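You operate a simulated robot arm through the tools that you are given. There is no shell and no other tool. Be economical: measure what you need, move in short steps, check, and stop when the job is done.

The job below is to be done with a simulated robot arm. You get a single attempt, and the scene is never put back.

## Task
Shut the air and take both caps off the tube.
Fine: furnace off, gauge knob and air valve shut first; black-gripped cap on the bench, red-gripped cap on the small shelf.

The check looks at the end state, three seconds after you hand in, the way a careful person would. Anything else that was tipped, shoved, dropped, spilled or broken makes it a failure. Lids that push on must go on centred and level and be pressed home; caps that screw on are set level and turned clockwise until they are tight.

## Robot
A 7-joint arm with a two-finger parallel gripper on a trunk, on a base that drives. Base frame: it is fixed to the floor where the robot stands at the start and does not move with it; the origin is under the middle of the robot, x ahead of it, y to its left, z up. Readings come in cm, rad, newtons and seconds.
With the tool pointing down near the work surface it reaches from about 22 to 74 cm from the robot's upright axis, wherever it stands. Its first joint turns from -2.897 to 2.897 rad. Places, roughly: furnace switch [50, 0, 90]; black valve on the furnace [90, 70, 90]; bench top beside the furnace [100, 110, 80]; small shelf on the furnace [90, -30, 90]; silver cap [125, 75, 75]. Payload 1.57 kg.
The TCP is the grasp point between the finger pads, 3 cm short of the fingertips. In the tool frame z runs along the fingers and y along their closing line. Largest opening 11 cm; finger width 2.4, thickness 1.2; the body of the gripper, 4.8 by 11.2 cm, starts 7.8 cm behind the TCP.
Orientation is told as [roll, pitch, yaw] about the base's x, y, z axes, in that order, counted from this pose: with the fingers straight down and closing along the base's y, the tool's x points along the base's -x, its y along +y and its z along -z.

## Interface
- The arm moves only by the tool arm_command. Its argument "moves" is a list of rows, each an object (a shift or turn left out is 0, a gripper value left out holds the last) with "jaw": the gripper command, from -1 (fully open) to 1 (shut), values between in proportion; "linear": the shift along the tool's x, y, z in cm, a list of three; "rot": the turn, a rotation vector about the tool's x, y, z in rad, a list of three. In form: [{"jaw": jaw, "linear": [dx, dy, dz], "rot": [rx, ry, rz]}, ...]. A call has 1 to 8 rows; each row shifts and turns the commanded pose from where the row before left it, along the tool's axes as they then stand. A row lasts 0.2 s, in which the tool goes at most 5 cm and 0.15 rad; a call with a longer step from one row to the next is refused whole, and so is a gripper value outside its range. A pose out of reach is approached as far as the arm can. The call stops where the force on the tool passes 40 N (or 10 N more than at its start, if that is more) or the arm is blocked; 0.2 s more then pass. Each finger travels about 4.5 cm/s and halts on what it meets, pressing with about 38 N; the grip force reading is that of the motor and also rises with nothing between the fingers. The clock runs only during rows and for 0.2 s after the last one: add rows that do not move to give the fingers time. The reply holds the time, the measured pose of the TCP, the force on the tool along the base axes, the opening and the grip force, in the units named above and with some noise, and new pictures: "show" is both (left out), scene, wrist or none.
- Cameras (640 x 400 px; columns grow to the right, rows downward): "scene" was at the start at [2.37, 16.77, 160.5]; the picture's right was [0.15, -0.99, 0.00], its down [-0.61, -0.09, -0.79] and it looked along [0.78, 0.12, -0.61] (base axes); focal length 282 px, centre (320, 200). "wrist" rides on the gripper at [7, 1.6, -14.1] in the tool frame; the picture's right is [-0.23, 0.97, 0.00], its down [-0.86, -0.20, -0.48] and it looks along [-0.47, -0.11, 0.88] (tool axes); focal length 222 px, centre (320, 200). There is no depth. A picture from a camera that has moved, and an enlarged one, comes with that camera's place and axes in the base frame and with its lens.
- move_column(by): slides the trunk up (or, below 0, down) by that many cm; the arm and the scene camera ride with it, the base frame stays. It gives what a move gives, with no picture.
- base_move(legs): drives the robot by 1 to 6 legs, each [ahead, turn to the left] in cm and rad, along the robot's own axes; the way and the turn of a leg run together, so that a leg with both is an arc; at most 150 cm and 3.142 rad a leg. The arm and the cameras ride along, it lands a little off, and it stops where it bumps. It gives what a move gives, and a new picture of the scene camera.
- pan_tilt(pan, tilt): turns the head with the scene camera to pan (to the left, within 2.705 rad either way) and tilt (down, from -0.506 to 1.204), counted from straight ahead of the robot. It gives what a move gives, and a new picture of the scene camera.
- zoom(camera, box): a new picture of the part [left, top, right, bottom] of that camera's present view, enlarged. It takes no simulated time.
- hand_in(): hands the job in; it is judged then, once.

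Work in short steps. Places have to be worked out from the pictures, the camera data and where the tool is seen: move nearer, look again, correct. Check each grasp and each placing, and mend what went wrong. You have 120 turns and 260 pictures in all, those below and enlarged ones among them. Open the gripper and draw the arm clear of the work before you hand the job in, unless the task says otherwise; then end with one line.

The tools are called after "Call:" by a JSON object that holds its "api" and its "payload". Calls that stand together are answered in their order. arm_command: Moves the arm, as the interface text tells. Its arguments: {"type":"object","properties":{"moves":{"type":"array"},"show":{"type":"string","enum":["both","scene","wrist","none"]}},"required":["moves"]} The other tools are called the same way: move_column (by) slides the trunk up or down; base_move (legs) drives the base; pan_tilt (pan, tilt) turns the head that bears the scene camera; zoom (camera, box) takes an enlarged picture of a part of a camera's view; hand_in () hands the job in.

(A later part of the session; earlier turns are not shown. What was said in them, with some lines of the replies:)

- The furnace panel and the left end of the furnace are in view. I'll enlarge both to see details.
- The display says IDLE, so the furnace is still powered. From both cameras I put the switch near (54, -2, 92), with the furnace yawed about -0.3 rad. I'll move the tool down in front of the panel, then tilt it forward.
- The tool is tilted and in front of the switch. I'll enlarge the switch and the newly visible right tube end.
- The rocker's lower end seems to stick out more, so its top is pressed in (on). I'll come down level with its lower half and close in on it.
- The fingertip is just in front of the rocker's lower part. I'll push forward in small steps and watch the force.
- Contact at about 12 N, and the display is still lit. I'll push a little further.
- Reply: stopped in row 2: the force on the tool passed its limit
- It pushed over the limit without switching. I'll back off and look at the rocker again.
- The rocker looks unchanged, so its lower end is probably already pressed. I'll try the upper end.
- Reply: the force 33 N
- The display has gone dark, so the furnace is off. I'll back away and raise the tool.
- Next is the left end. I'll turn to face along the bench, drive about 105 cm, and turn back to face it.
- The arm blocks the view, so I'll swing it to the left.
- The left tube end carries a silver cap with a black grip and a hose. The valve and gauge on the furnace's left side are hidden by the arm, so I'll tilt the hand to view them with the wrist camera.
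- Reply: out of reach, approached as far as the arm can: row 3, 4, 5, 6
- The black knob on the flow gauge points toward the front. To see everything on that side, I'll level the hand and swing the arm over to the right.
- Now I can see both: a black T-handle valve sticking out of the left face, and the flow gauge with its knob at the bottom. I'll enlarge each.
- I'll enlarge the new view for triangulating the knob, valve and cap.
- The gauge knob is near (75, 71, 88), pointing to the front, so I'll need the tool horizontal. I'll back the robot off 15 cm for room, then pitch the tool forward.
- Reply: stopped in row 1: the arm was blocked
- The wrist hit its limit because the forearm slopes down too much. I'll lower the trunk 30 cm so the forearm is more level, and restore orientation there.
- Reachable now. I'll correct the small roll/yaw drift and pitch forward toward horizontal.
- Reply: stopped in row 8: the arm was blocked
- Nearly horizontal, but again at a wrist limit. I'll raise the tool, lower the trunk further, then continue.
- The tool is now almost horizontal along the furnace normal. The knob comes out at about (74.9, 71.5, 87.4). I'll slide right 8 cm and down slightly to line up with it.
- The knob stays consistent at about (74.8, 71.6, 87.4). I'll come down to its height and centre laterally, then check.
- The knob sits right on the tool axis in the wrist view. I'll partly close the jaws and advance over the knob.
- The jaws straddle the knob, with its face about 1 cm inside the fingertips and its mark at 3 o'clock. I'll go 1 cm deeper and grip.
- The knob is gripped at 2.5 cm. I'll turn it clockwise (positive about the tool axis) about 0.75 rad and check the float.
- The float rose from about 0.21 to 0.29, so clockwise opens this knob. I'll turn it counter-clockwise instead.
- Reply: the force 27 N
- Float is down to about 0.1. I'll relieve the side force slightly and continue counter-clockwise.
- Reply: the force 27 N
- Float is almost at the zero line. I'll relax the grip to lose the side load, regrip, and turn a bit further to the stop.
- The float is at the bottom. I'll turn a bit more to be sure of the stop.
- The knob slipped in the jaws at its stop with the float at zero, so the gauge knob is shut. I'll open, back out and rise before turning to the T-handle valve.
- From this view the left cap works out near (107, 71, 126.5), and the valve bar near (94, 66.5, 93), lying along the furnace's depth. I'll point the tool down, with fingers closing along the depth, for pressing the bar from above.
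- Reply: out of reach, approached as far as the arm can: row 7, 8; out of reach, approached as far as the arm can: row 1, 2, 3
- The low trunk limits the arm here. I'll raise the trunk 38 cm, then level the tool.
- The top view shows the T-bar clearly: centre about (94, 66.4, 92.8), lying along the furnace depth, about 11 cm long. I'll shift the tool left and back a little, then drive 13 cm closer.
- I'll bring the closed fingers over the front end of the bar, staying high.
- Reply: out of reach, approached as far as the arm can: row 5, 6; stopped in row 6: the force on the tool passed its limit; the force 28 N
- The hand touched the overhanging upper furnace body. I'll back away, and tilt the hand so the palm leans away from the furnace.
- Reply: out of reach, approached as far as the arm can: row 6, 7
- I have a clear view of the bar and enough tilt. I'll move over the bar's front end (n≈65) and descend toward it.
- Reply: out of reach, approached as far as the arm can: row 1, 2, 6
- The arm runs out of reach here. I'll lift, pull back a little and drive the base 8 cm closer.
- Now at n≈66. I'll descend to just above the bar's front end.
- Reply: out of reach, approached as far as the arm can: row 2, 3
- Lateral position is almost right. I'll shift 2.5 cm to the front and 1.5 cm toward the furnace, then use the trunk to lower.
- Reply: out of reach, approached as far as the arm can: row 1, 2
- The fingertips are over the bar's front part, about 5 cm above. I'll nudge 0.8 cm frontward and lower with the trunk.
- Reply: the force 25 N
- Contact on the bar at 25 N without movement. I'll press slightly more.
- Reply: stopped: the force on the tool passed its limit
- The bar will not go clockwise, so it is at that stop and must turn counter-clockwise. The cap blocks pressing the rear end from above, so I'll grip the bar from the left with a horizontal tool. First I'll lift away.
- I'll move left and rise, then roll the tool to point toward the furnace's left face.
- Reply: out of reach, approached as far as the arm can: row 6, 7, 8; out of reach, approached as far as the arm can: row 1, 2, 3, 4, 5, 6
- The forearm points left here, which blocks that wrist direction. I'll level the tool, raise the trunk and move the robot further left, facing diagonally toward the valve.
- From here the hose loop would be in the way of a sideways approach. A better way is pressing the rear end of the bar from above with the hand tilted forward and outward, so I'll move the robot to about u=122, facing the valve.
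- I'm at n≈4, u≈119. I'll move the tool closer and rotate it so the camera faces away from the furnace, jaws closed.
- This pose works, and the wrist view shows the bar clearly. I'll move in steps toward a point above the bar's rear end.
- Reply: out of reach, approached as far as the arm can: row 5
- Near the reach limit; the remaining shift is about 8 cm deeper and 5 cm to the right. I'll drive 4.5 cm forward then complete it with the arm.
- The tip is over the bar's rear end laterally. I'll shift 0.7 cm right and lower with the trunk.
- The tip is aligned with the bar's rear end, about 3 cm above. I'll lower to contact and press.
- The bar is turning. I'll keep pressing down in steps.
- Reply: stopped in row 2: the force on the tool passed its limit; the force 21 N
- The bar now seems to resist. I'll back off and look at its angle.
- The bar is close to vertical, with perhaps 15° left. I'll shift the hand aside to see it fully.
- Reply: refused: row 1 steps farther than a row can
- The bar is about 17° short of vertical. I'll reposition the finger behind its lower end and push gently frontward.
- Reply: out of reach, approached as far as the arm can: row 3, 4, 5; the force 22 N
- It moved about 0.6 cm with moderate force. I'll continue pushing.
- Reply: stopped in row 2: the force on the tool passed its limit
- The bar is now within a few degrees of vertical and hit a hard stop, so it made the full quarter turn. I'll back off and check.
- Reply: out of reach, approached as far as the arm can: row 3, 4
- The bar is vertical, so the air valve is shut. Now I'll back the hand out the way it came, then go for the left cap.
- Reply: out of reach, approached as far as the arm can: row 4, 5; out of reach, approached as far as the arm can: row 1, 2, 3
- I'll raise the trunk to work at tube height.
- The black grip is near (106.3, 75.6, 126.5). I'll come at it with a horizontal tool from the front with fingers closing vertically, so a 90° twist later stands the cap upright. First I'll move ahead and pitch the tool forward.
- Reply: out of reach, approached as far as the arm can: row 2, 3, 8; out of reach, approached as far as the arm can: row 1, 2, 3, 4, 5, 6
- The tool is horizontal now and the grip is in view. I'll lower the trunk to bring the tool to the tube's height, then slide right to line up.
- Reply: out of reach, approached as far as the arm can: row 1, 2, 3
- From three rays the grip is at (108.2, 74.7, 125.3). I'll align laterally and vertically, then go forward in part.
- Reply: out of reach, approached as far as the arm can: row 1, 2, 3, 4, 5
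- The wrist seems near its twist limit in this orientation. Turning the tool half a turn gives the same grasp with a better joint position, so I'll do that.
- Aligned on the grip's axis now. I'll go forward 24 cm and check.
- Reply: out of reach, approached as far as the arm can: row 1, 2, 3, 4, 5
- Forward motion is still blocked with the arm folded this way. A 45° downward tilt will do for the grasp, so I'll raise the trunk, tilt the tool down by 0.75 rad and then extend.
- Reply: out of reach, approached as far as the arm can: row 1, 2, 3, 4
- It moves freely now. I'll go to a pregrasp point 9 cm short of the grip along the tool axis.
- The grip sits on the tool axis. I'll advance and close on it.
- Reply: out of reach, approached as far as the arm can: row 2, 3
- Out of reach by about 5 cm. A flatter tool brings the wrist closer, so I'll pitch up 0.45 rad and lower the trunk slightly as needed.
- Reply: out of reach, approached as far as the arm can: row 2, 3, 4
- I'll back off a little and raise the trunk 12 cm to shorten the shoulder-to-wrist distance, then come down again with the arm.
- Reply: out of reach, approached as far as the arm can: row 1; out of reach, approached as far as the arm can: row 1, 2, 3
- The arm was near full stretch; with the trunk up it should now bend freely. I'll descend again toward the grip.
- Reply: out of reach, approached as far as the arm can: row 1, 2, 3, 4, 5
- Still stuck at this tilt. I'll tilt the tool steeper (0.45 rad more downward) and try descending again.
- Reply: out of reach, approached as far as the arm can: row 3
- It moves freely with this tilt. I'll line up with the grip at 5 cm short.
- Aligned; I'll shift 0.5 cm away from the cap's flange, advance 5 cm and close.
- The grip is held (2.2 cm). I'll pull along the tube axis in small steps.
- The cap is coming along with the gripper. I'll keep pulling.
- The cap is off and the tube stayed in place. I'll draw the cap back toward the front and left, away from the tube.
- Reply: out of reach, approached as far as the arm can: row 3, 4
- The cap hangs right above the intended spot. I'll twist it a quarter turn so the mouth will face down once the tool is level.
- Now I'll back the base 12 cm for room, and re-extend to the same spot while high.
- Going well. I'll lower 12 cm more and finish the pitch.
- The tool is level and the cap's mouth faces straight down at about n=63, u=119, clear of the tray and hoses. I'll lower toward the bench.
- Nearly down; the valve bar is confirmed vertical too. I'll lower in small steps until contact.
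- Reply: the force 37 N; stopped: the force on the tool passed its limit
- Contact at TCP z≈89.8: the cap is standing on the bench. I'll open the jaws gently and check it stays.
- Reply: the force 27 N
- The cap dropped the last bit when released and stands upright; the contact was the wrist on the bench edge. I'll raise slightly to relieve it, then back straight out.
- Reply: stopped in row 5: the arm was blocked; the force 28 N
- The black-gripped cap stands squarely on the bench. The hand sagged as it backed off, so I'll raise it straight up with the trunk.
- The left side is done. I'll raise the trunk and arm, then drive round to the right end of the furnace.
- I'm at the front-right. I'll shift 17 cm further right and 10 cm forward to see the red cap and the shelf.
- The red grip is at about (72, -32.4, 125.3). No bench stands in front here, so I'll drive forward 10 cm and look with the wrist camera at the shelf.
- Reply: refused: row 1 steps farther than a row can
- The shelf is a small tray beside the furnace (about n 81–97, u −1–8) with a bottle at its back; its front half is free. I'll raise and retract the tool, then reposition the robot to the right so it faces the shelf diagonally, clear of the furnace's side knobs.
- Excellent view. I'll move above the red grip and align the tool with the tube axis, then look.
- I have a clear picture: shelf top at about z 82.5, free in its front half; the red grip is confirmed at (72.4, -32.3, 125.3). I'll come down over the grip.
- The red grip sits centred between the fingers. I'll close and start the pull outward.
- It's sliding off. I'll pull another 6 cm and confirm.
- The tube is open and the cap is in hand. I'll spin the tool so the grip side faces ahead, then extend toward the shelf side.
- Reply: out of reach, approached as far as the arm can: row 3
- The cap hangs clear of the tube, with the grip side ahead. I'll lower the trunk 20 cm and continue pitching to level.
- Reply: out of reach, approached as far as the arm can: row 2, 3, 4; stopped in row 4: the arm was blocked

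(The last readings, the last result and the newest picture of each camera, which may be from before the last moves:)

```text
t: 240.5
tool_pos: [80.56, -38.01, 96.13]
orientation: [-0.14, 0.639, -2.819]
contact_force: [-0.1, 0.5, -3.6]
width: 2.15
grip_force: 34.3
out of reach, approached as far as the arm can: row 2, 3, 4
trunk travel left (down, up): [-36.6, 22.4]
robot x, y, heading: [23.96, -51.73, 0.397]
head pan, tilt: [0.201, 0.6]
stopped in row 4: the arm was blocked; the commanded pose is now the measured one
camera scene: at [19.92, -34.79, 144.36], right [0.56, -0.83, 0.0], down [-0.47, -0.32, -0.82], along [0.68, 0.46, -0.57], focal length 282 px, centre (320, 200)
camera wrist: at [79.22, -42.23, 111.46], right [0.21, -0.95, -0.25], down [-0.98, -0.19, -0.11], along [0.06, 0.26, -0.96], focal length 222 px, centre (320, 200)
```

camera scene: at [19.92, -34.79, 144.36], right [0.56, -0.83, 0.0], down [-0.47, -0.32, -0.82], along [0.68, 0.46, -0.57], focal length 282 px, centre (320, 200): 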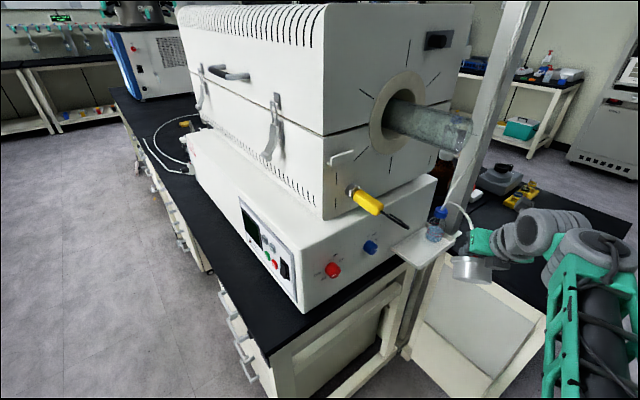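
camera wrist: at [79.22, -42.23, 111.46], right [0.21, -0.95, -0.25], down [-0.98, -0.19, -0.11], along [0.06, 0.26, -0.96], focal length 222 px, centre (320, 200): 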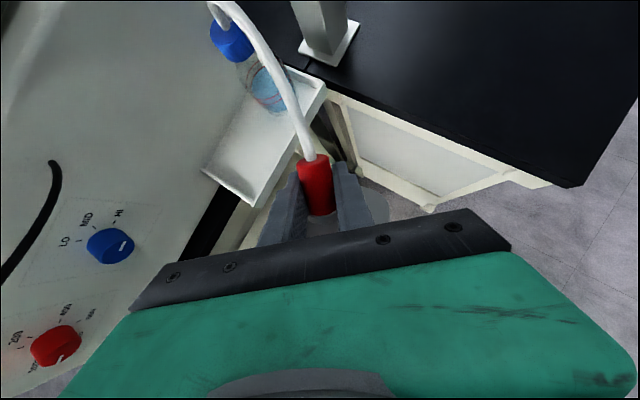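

A wrist limit stopped the pitch because the hand is too close in. I'll back the base 9 cm, re-extend and raise the tool, then lower the trunk and pitch again.

Call:
{"api": "base_move", "payload": {"legs": [[-9, 0]]}}

Call:
{"api": "arm_command", "payload": {"moves": [{"jaw": 1, "linear": [2, 0, -2.7]}, {"linear": [2, 0, -2.7]}, {"linear": [2, 0, -2.7], "rot": [-0.07, 0, 0]}, {"linear": [2.4, 0, 1.8], "rot": [-0.07, 0, 0]}, {"linear": [2.4, 0, 1.8]}, {"linear": [2.4, 0, 1.8]}], "show": "none"}}

Call:
{"api": "move_column", "payload": {"by": -12}}

Call:
{"api": "arm_command", "payload": {"moves": [{"jaw": 1, "rot": [0, 0.13, 0]}, {"rot": [0, 0.13, 0]}, {"rot": [0, 0.13, 0]}, {"linear": [0, 0, 0]}], "show": "wrist"}}

```text
t: 241.6
tool_pos: [72.06, -41.27, 96.36]
orientation: [-0.141, 0.644, -2.815]
contact_force: [-0.1, -0.4, -3.1]
width: 2.21
grip_force: 34.4
trunk travel left (down, up): [-36.6, 22.4]
robot x, y, heading: [15.5, -55.27, 0.393]
head pan, tilt: [0.201, 0.6]
camera scene: at [11.46, -38.34, 144.48], right [0.56, -0.83, 0.0], down [-0.47, -0.32, -0.82], along [0.68, 0.46, -0.57], focal length 282 px, centre (320, 200)
```

scene: 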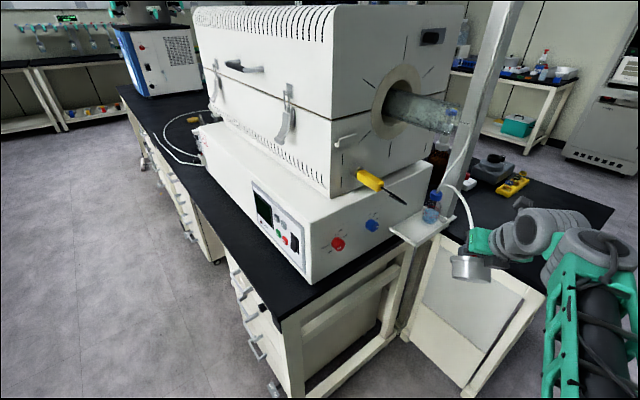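

```text
t: 243.0
tool_pos: [80.73, -39.26, 106.38]
orientation: [-0.003, 0.643, -2.817]
contact_force: [-0.6, -0.2, -2.5]
width: 2.2
grip_force: 35.2
trunk travel left (down, up): [-36.6, 22.4]
robot x, y, heading: [15.95, -55.67, 0.396]
head pan, tilt: [0.201, 0.6]
```

```text
t: 244.5
tool_pos: [80.71, -39.35, 94.47]
orientation: [-0.001, 0.644, -2.816]
contact_force: [0.0, -1.4, -2.8]
width: 2.18
grip_force: 34.4
trunk travel left (down, up): [-24.6, 34.4]
robot x, y, heading: [15.4, -55.43, 0.394]
head pan, tilt: [0.201, 0.6]
```

```text
t: 245.5
tool_pos: [83.06, -41.03, 99.14]
orientation: [-0.072, 1.021, -2.861]
contact_force: [0.8, 0.2, -3.4]
width: 2.19
grip_force: 34.4
out of reach, approached as far as the arm can: row 1, 2, 3
trunk travel left (down, up): [-24.6, 34.4]
robot x, y, heading: [15.75, -55.44, 0.392]
head pan, tilt: [0.201, 0.6]
camera wrist: at [75.94, -46.0, 112.52], right [0.21, -0.95, -0.23], down [-0.88, -0.08, -0.47], along [0.43, 0.3, -0.85], focal length 222 px, centre (320, 200)
```

wrist: 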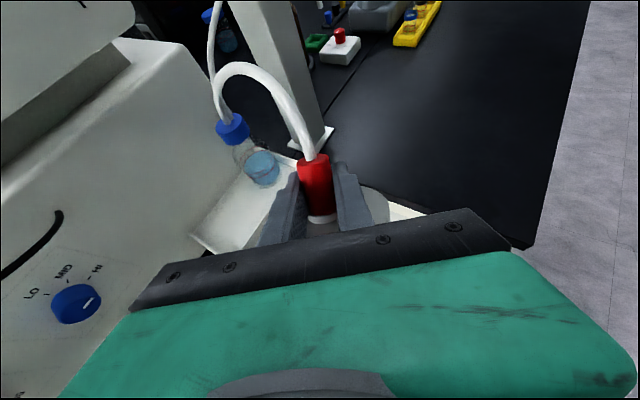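

Pitch is about 1.02 rad now. I'll move sideways toward the shelf while staying at z≈99 and keep pitching.

Call:
{"api": "arm_command", "payload": {"moves": [{"jaw": 1, "linear": [1.5, -3.6, 1.2], "rot": [0.03, 0.1, 0]}, {"linear": [1.5, -3.6, 1.2], "rot": [0.03, 0.1, 0]}, {"rot": [0, 0.13, 0]}, {"rot": [0, 0.13, 0]}, {"linear": [0, 0, 0]}], "show": "both"}}

```text
t: 246.7
tool_pos: [88.84, -36.51, 108.57]
orientation: [-0.628, 1.463, 2.915]
contact_force: [-1.0, 0.2, -2.3]
width: 2.17
grip_force: 35.0
out of reach, approached as far as the arm can: row 1, 2, 3, 4
trunk travel left (down, up): [-24.6, 34.4]
robot x, y, heading: [15.9, -55.45, 0.393]
head pan, tilt: [0.201, 0.6]
camera scene: at [11.45, -38.35, 132.48], right [0.56, -0.83, 0.0], down [-0.47, -0.32, -0.82], along [0.68, 0.46, -0.57], focal length 282 px, centre (320, 200)
camera wrist: at [77.22, -43.61, 116.72], right [0.35, -0.89, -0.29], down [-0.61, 0.02, -0.8], along [0.71, 0.46, -0.53], focal length 222 px, centre (320, 200)
```

scene: 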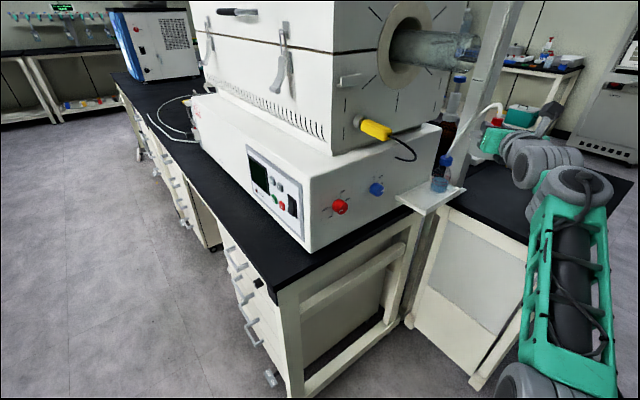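
wrist: 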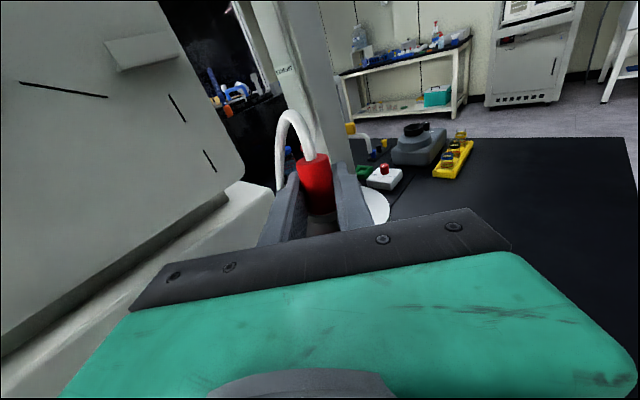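

Nearly level. I'll correct the last few degrees and move sideways over the shelf's front half, keeping back from the bottle.

Call:
{"api": "arm_command", "payload": {"moves": [{"jaw": 1, "linear": [0, -2, -3.5], "rot": [0, 0.05, -0.035]}, {"linear": [0, -3.5, 0], "rot": [0, 0.05, -0.035]}, {"linear": [0, -3.5, 0]}, {"linear": [0, -2.6, 2.5]}, {"linear": [0, 0, 2]}, {"linear": [0, 0, 0]}], "show": "both"}}

Call:
{"api": "zoom", "payload": {"camera": "scene", "box": [360, 80, 560, 240]}}

```text
t: 248.1
tool_pos: [88.38, -33.54, 117.44]
orientation: [-1.564, 1.534, 2.01]
contact_force: [0.4, -0.7, -4.2]
width: 2.17
grip_force: 34.9
out of reach, approached as far as the arm can: row 1, 2, 3, 4, 5
trunk travel left (down, up): [-24.6, 34.4]
robot x, y, heading: [15.49, -55.24, 0.393]
head pan, tilt: [0.201, 0.6]
camera scene: at [11.47, -38.36, 132.49], right [0.56, -0.83, 0.0], down [-0.47, -0.32, -0.82], along [0.68, 0.46, -0.57], focal length 282 px, centre (320, 200)
camera wrist: at [76.35, -41.04, 124.47], right [0.4, -0.88, -0.26], down [-0.53, 0.01, -0.85], along [0.75, 0.48, -0.46], focal length 222 px, centre (320, 200)
```

scene: 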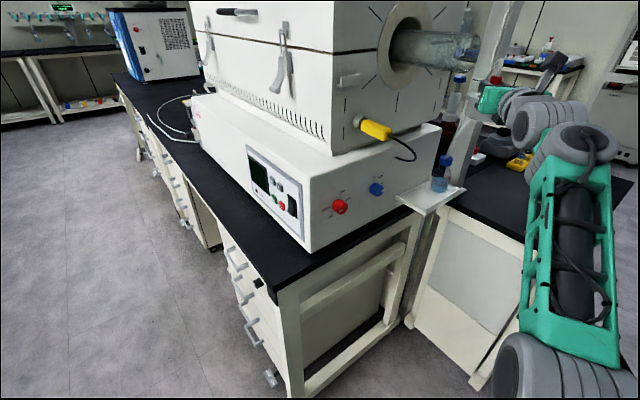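
wrist: 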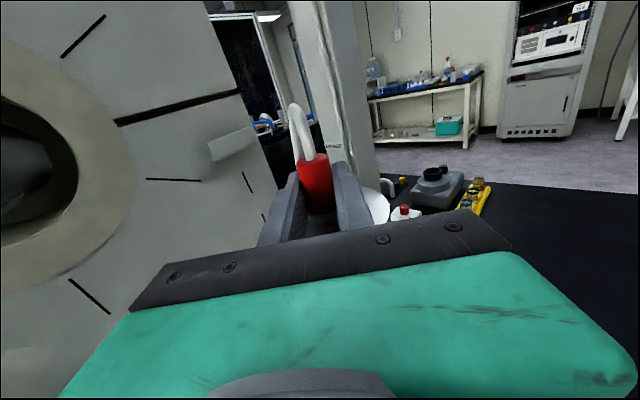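

```text
2.50 times, centred on (460, 160) of scene
camera zoom: at [11.47, -38.36, 132.49], right [0.56, -0.83, 0.0], down [-0.47, -0.32, -0.82], along [0.68, 0.46, -0.57], focal length 705 px, centre (-30, 300)
```

zoom: 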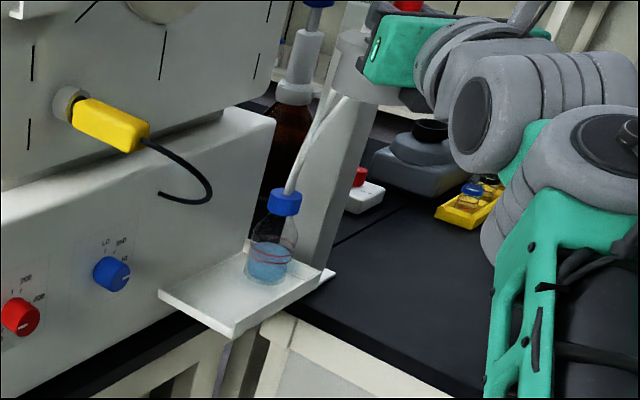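

The tool is now exactly level with the cap upright, but the arm is at a joint limit, so I'll do the remaining positioning with the trunk and base. First lower 9 cm, then turn the base left 0.11 rad and go 1.3 cm forward.

Call:
{"api": "move_column", "payload": {"by": -9}}

Call:
{"api": "base_move", "payload": {"legs": [[0, 0.11], [1.3, 0]]}}

Call:
{"api": "zoom", "payload": {"camera": "scene", "box": [360, 80, 560, 240]}}

Call:
{"api": "zoom", "payload": {"camera": "wrist", "box": [160, 40, 480, 240]}}

```text
t: 249.4
tool_pos: [88.33, -33.44, 108.51]
orientation: [-1.568, 1.535, 2.005]
contact_force: [0.0, 1.0, -2.6]
width: 2.2
grip_force: 34.5
trunk travel left (down, up): [-15.6, 43.4]
robot x, y, heading: [15.91, -54.93, 0.398]
head pan, tilt: [0.201, 0.6]
```

```text
t: 250.7
tool_pos: [86.62, -24.98, 108.5]
orientation: [-1.558, 1.533, 2.125]
contact_force: [-0.1, -0.2, -3.1]
width: 2.16
grip_force: 34.4
trunk travel left (down, up): [-15.6, 43.4]
robot x, y, heading: [17.09, -54.36, 0.504]
head pan, tilt: [0.201, 0.6]
camera scene: at [10.75, -38.28, 123.48], right [0.65, -0.76, 0.0], down [-0.43, -0.37, -0.82], along [0.63, 0.53, -0.57], focal length 282 px, centre (320, 200)
```

scene: 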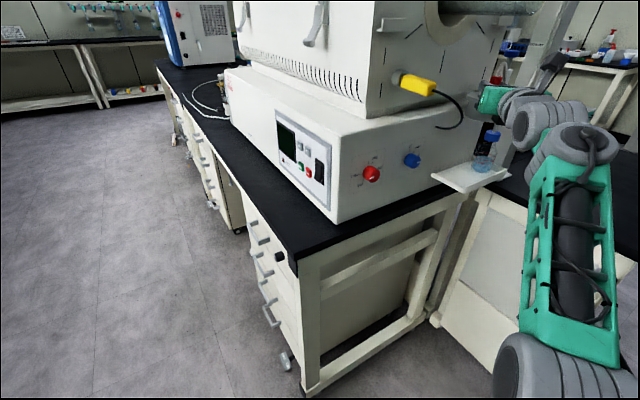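

```text
2.50 times, centred on (460, 160) of scene
camera zoom: at [10.75, -38.28, 123.48], right [0.65, -0.76, 0.0], down [-0.43, -0.37, -0.82], along [0.63, 0.53, -0.57], focal length 705 px, centre (-30, 300)
```

zoom: 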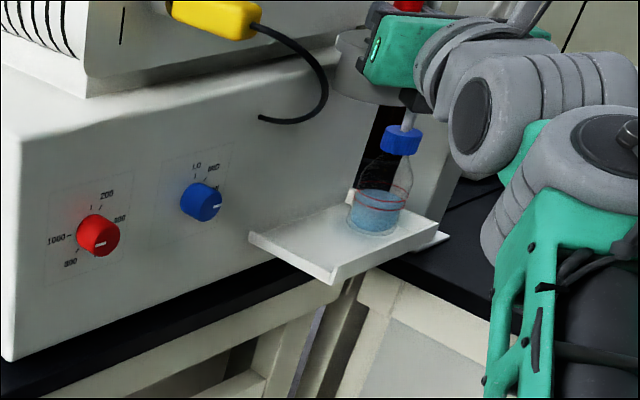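

```text
2.00 times, centred on (320, 140) of wrist
camera zoom: at [75.54, -33.89, 115.45], right [0.5, -0.83, -0.26], down [-0.53, -0.05, -0.85], along [0.69, 0.56, -0.46], focal length 444 px, centre (320, 320)
```

zoom: 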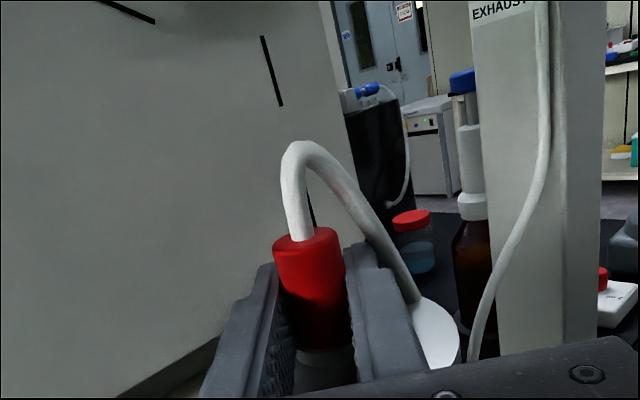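

The shelf corners triangulate well from two views: its top is at z≈86, spanning n 82–99.5, u −2–6.5, with the bottle near n 96. The cap should go at about (83.6, −25.2). I'll adjust with the base and lower 9 cm.

Call:
{"api": "base_move", "payload": {"legs": [[-2.9, 0], [0, 0.0175]]}}

Call:
{"api": "move_column", "payload": {"by": -9}}

Call:
{"api": "zoom", "payload": {"camera": "scene", "box": [380, 40, 540, 200]}}

Call:
{"api": "zoom", "payload": {"camera": "wrist", "box": [160, 40, 480, 240]}}

```text
t: 251.8
tool_pos: [83.56, -25.23, 108.37]
orientation: [-1.547, 1.534, 2.152]
contact_force: [-0.1, 0.3, -3.6]
width: 2.22
grip_force: 34.9
trunk travel left (down, up): [-15.6, 43.4]
robot x, y, heading: [14.24, -56.18, 0.522]
head pan, tilt: [0.201, 0.6]
camera scene: at [7.94, -39.78, 123.48], right [0.66, -0.75, 0.0], down [-0.42, -0.37, -0.82], along [0.62, 0.55, -0.57], focal length 282 px, centre (320, 200)
```

scene: 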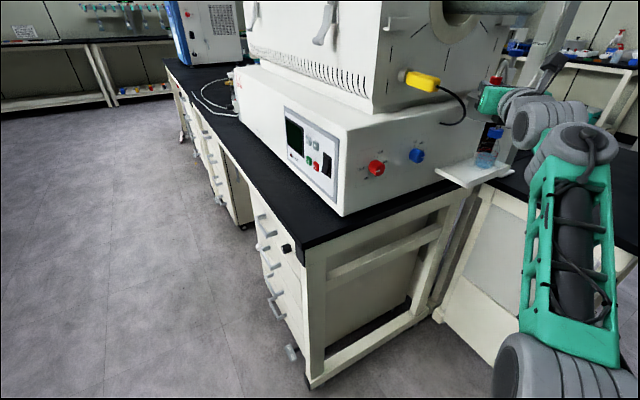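

```text
t: 253.1
tool_pos: [83.59, -25.23, 99.4]
orientation: [-1.55, 1.533, 2.151]
contact_force: [0.1, -0.6, -3.5]
width: 2.16
grip_force: 34.8
trunk travel left (down, up): [-6.6, 52.4]
robot x, y, heading: [14.66, -56.2, 0.524]
head pan, tilt: [0.201, 0.6]
```

```text
2.50 times, centred on (460, 120) of scene
camera zoom: at [7.93, -39.78, 114.49], right [0.66, -0.75, 0.0], down [-0.42, -0.37, -0.82], along [0.62, 0.55, -0.57], focal length 705 px, centre (-30, 400)
```

zoom: 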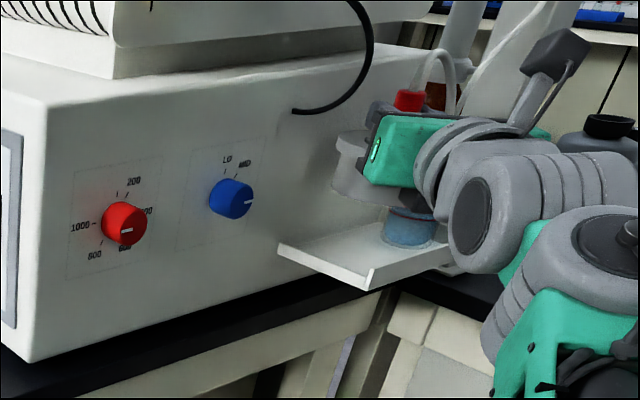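

```text
2.00 times, centred on (320, 140) of wrist
camera zoom: at [72.64, -34.26, 106.44], right [0.51, -0.82, -0.26], down [-0.53, -0.06, -0.85], along [0.68, 0.57, -0.46], focal length 444 px, centre (320, 320)
```

zoom: 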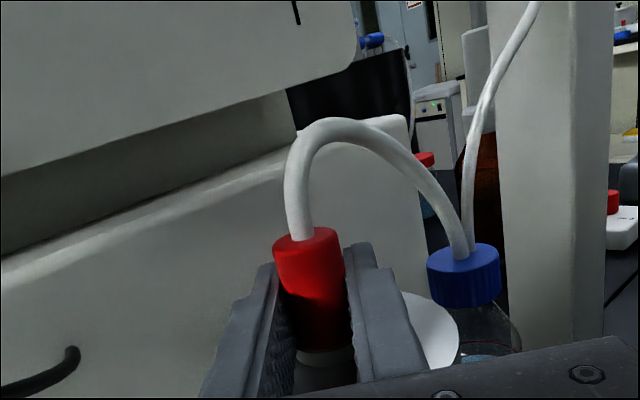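

The cap is right over the target spot, clear of the bottle. I'll lower in small steps watching the force.

Call:
{"api": "move_column", "payload": {"by": -4}}

Call:
{"api": "move_column", "payload": {"by": -1.2}}

Call:
{"api": "zoom", "payload": {"camera": "scene", "box": [400, 30, 520, 150]}}

Call:
{"api": "zoom", "payload": {"camera": "wrist", "box": [160, 40, 480, 240]}}

```text
t: 253.9
tool_pos: [83.46, -25.32, 95.39]
orientation: [-1.55, 1.535, 2.151]
contact_force: [0.3, -0.6, -3.5]
width: 2.19
grip_force: 34.8
trunk travel left (down, up): [-2.6, 56.4]
robot x, y, heading: [14.33, -56.15, 0.519]
head pan, tilt: [0.201, 0.6]
```

```text
t: 254.5
tool_pos: [83.63, -25.16, 94.23]
orientation: [-1.543, 1.535, 2.155]
contact_force: [-0.6, 0.1, -2.6]
width: 2.18
grip_force: 34.8
trunk travel left (down, up): [-1.4, 57.6]
robot x, y, heading: [14.29, -56.18, 0.52]
head pan, tilt: [0.201, 0.6]
```

```text
3.33 times, centred on (460, 90) of scene
camera zoom: at [7.93, -39.78, 109.28], right [0.66, -0.75, 0.0], down [-0.42, -0.37, -0.82], along [0.62, 0.55, -0.57], focal length 940 px, centre (-147, 567)
```

zoom: 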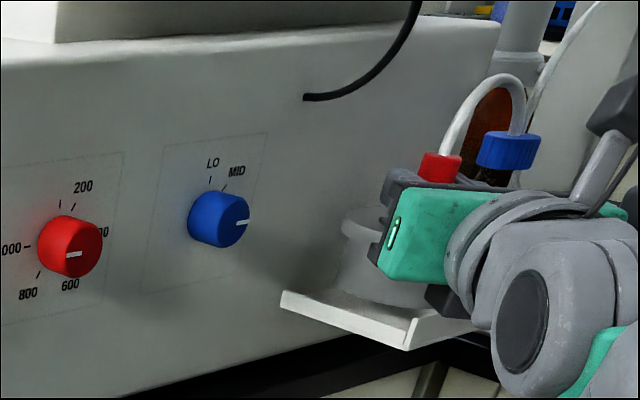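

```text
2.00 times, centred on (320, 140) of wrist
camera zoom: at [72.65, -34.26, 101.22], right [0.51, -0.82, -0.26], down [-0.53, -0.06, -0.85], along [0.68, 0.57, -0.46], focal length 444 px, centre (320, 320)
```

zoom: 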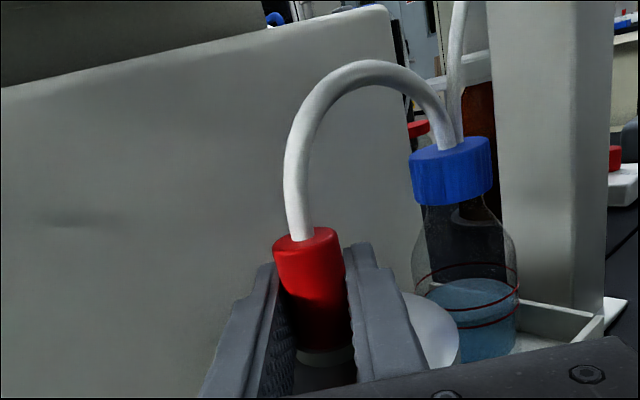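

Nearly down; no contact yet and both bottle and furnace are clear. I'll lower the last bit.

Call:
{"api": "move_column", "payload": {"by": -1.3}}

Call:
{"api": "zoom", "payload": {"camera": "scene", "box": [410, 40, 500, 130]}}

```text
t: 255.1
tool_pos: [83.34, -25.34, 93.25]
orientation: [-1.674, 1.536, 2.028]
contact_force: [1.0, -0.3, 5.4]
width: 2.15
grip_force: 35.2
trunk travel left (down, up): [-0.1, 58.9]
robot x, y, heading: [14.09, -56.02, 0.522]
head pan, tilt: [0.201, 0.6]
```

```text
4.44 times, centred on (455, 85) of scene
camera zoom: at [7.89, -39.8, 107.99], right [0.66, -0.75, 0.0], down [-0.42, -0.37, -0.83], along [0.62, 0.55, -0.56], focal length 1253 px, centre (-280, 711)
```

zoom: 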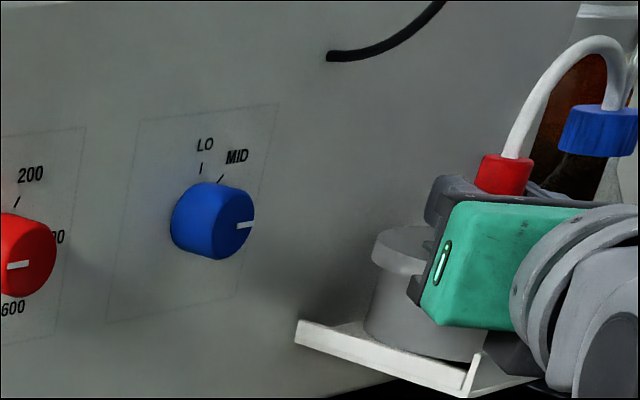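

Contact at the predicted height: the cap rests inside the tray. I'll release gently with a small opening.

Call:
{"api": "arm_command", "payload": {"moves": [{"jaw": 0.6}, {"jaw": 0.4}, {"jaw": 0.3}, {"jaw": 0.2}, {"jaw": 0.2}], "show": "none"}}

Call:
{"api": "zoom", "payload": {"camera": "scene", "box": [410, 40, 500, 130]}}

Call:
{"api": "zoom", "payload": {"camera": "wrist", "box": [160, 40, 480, 240]}}

```text
t: 256.3
tool_pos: [83.58, -25.26, 92.94]
orientation: [-1.551, 1.533, 2.149]
contact_force: [-0.9, 0.1, 0.2]
width: 4.37
grip_force: 0.1
trunk travel left (down, up): [-0.1, 58.9]
robot x, y, heading: [14.34, -55.87, 0.522]
head pan, tilt: [0.201, 0.6]
```

```text
4.44 times, centred on (455, 85) of scene
camera zoom: at [7.91, -39.79, 107.98], right [0.66, -0.75, 0.0], down [-0.42, -0.37, -0.83], along [0.62, 0.55, -0.56], focal length 1253 px, centre (-280, 711)
```

zoom: 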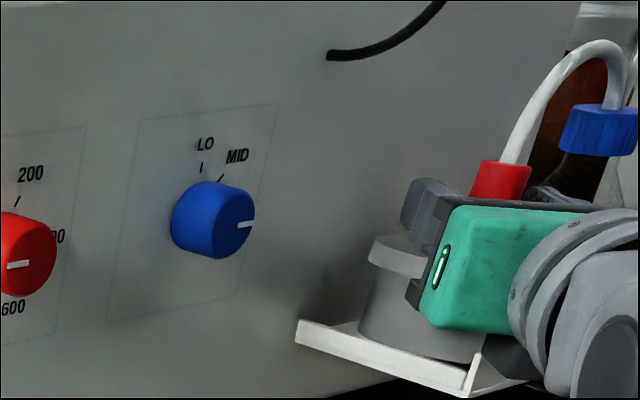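

```text
2.00 times, centred on (320, 140) of wrist
camera zoom: at [72.63, -34.27, 99.94], right [0.51, -0.82, -0.26], down [-0.53, -0.06, -0.85], along [0.68, 0.57, -0.46], focal length 444 px, centre (320, 320)
```

zoom: 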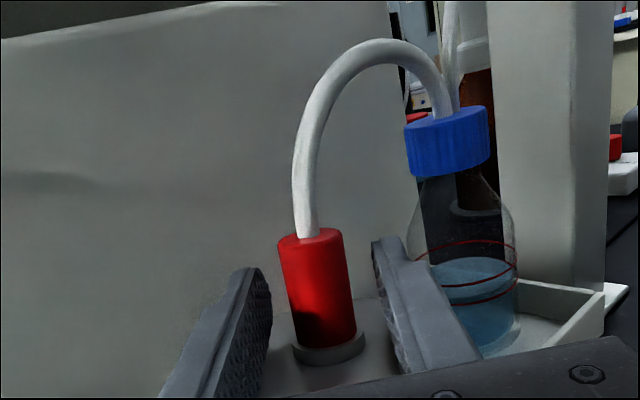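

The cap stands freely between the open fingers. I'll back straight out with the base and check.

Call:
{"api": "base_move", "payload": {"legs": [[-22, 0]]}}

Call:
{"api": "zoom", "payload": {"camera": "wrist", "box": [200, 60, 440, 220]}}

Call:
{"api": "zoom", "payload": {"camera": "scene", "box": [400, 40, 520, 140]}}

```text
t: 258.0
tool_pos: [64.28, -36.25, 92.84]
orientation: [-1.551, 1.533, 2.148]
contact_force: [0.0, 0.6, 0.3]
width: 4.39
grip_force: 0.1
trunk travel left (down, up): [-0.1, 58.9]
robot x, y, heading: [-4.51, -67.21, 0.519]
head pan, tilt: [0.201, 0.6]
camera scene: at [-11.33, -50.84, 107.98], right [0.66, -0.75, 0.0], down [-0.42, -0.37, -0.83], along [0.62, 0.55, -0.56], focal length 282 px, centre (320, 200)
```

scene: 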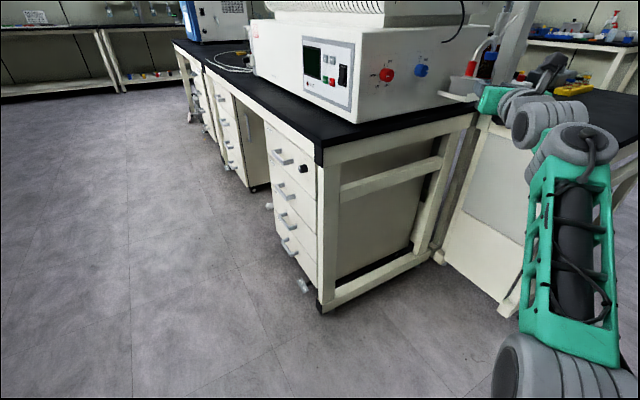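

```text
2.50 times, centred on (320, 140) of wrist
camera zoom: at [53.38, -45.3, 99.94], right [0.51, -0.82, -0.26], down [-0.53, -0.06, -0.85], along [0.68, 0.57, -0.46], focal length 555 px, centre (320, 350)
```

zoom: 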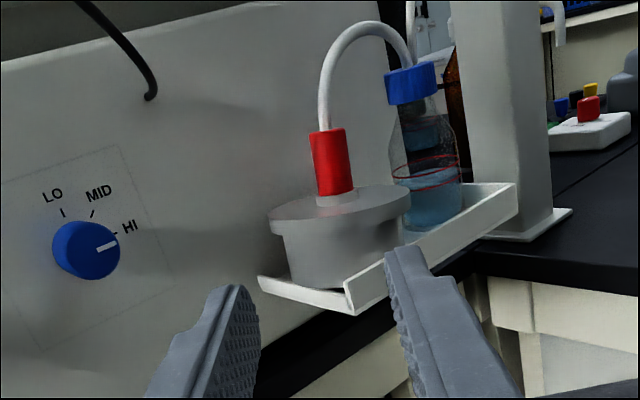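

```text
4.00 times, centred on (460, 90) of scene
camera zoom: at [-11.33, -50.84, 107.98], right [0.66, -0.75, 0.0], down [-0.42, -0.37, -0.83], along [0.62, 0.55, -0.56], focal length 1128 px, centre (-240, 640)
```

zoom: 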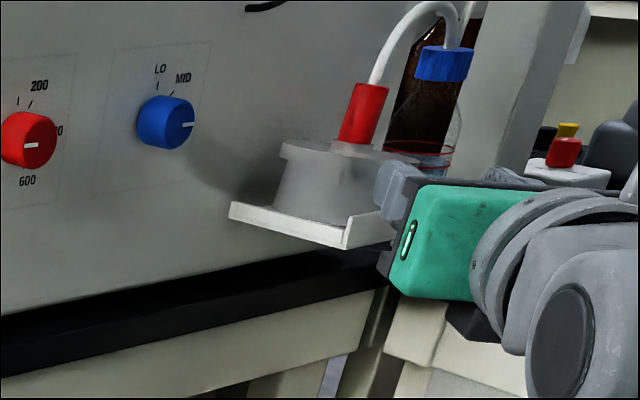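

The red-gripped cap stands upright in the tray, with the bottle undisturbed. I'll open the gripper and back further away.

Call:
{"api": "arm_command", "payload": {"moves": [{"jaw": -1}, {"jaw": -1}, {"jaw": -1}, {"jaw": -1}], "show": "none"}}

Call:
{"api": "base_move", "payload": {"legs": [[-20, 0]]}}

Call:
{"api": "zoom", "payload": {"camera": "scene", "box": [220, 0, 520, 190]}}

```text
t: 259.0
tool_pos: [64.31, -36.26, 92.89]
orientation: [-1.553, 1.535, 2.148]
contact_force: [1.0, -0.5, -0.8]
width: 10.98
grip_force: 0.1
trunk travel left (down, up): [-0.1, 58.9]
robot x, y, heading: [-4.56, -67.5, 0.525]
head pan, tilt: [0.201, 0.6]
```

```text
t: 260.6
tool_pos: [46.59, -46.15, 92.9]
orientation: [-1.553, 1.533, 2.153]
contact_force: [-0.2, 0.5, 0.6]
width: 11.02
grip_force: 0.0
trunk travel left (down, up): [-0.1, 58.9]
robot x, y, heading: [-22.86, -77.42, 0.522]
head pan, tilt: [0.201, 0.6]
camera scene: at [-29.03, -61.05, 107.98], right [0.66, -0.75, 0.0], down [-0.42, -0.38, -0.83], along [0.62, 0.55, -0.56], focal length 282 px, centre (320, 200)
```

scene: 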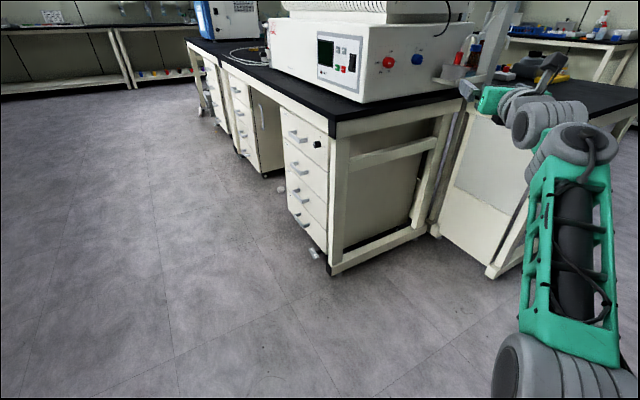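

```text
2.11 times, centred on (370, 95) of scene
camera zoom: at [-29.03, -61.05, 107.98], right [0.66, -0.75, 0.0], down [-0.42, -0.38, -0.83], along [0.62, 0.55, -0.56], focal length 594 px, centre (215, 421)
```

zoom: 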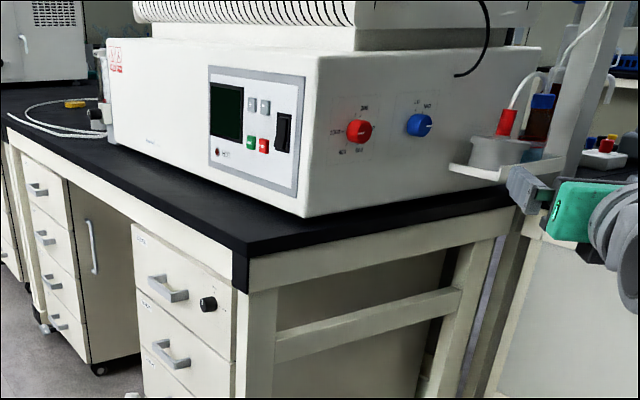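

The panel is dark, the red-gripped cap is on the shelf, the gripper is open and the arm is clear. I'm handing in.

Call:
{"api": "hand_in", "payload": {}}

```text
The job is handed in.
```

I switched the furnace off and shut the gauge knob and the air valve. The black-gripped cap is on the bench and the red-gripped cap is on the small shelf.
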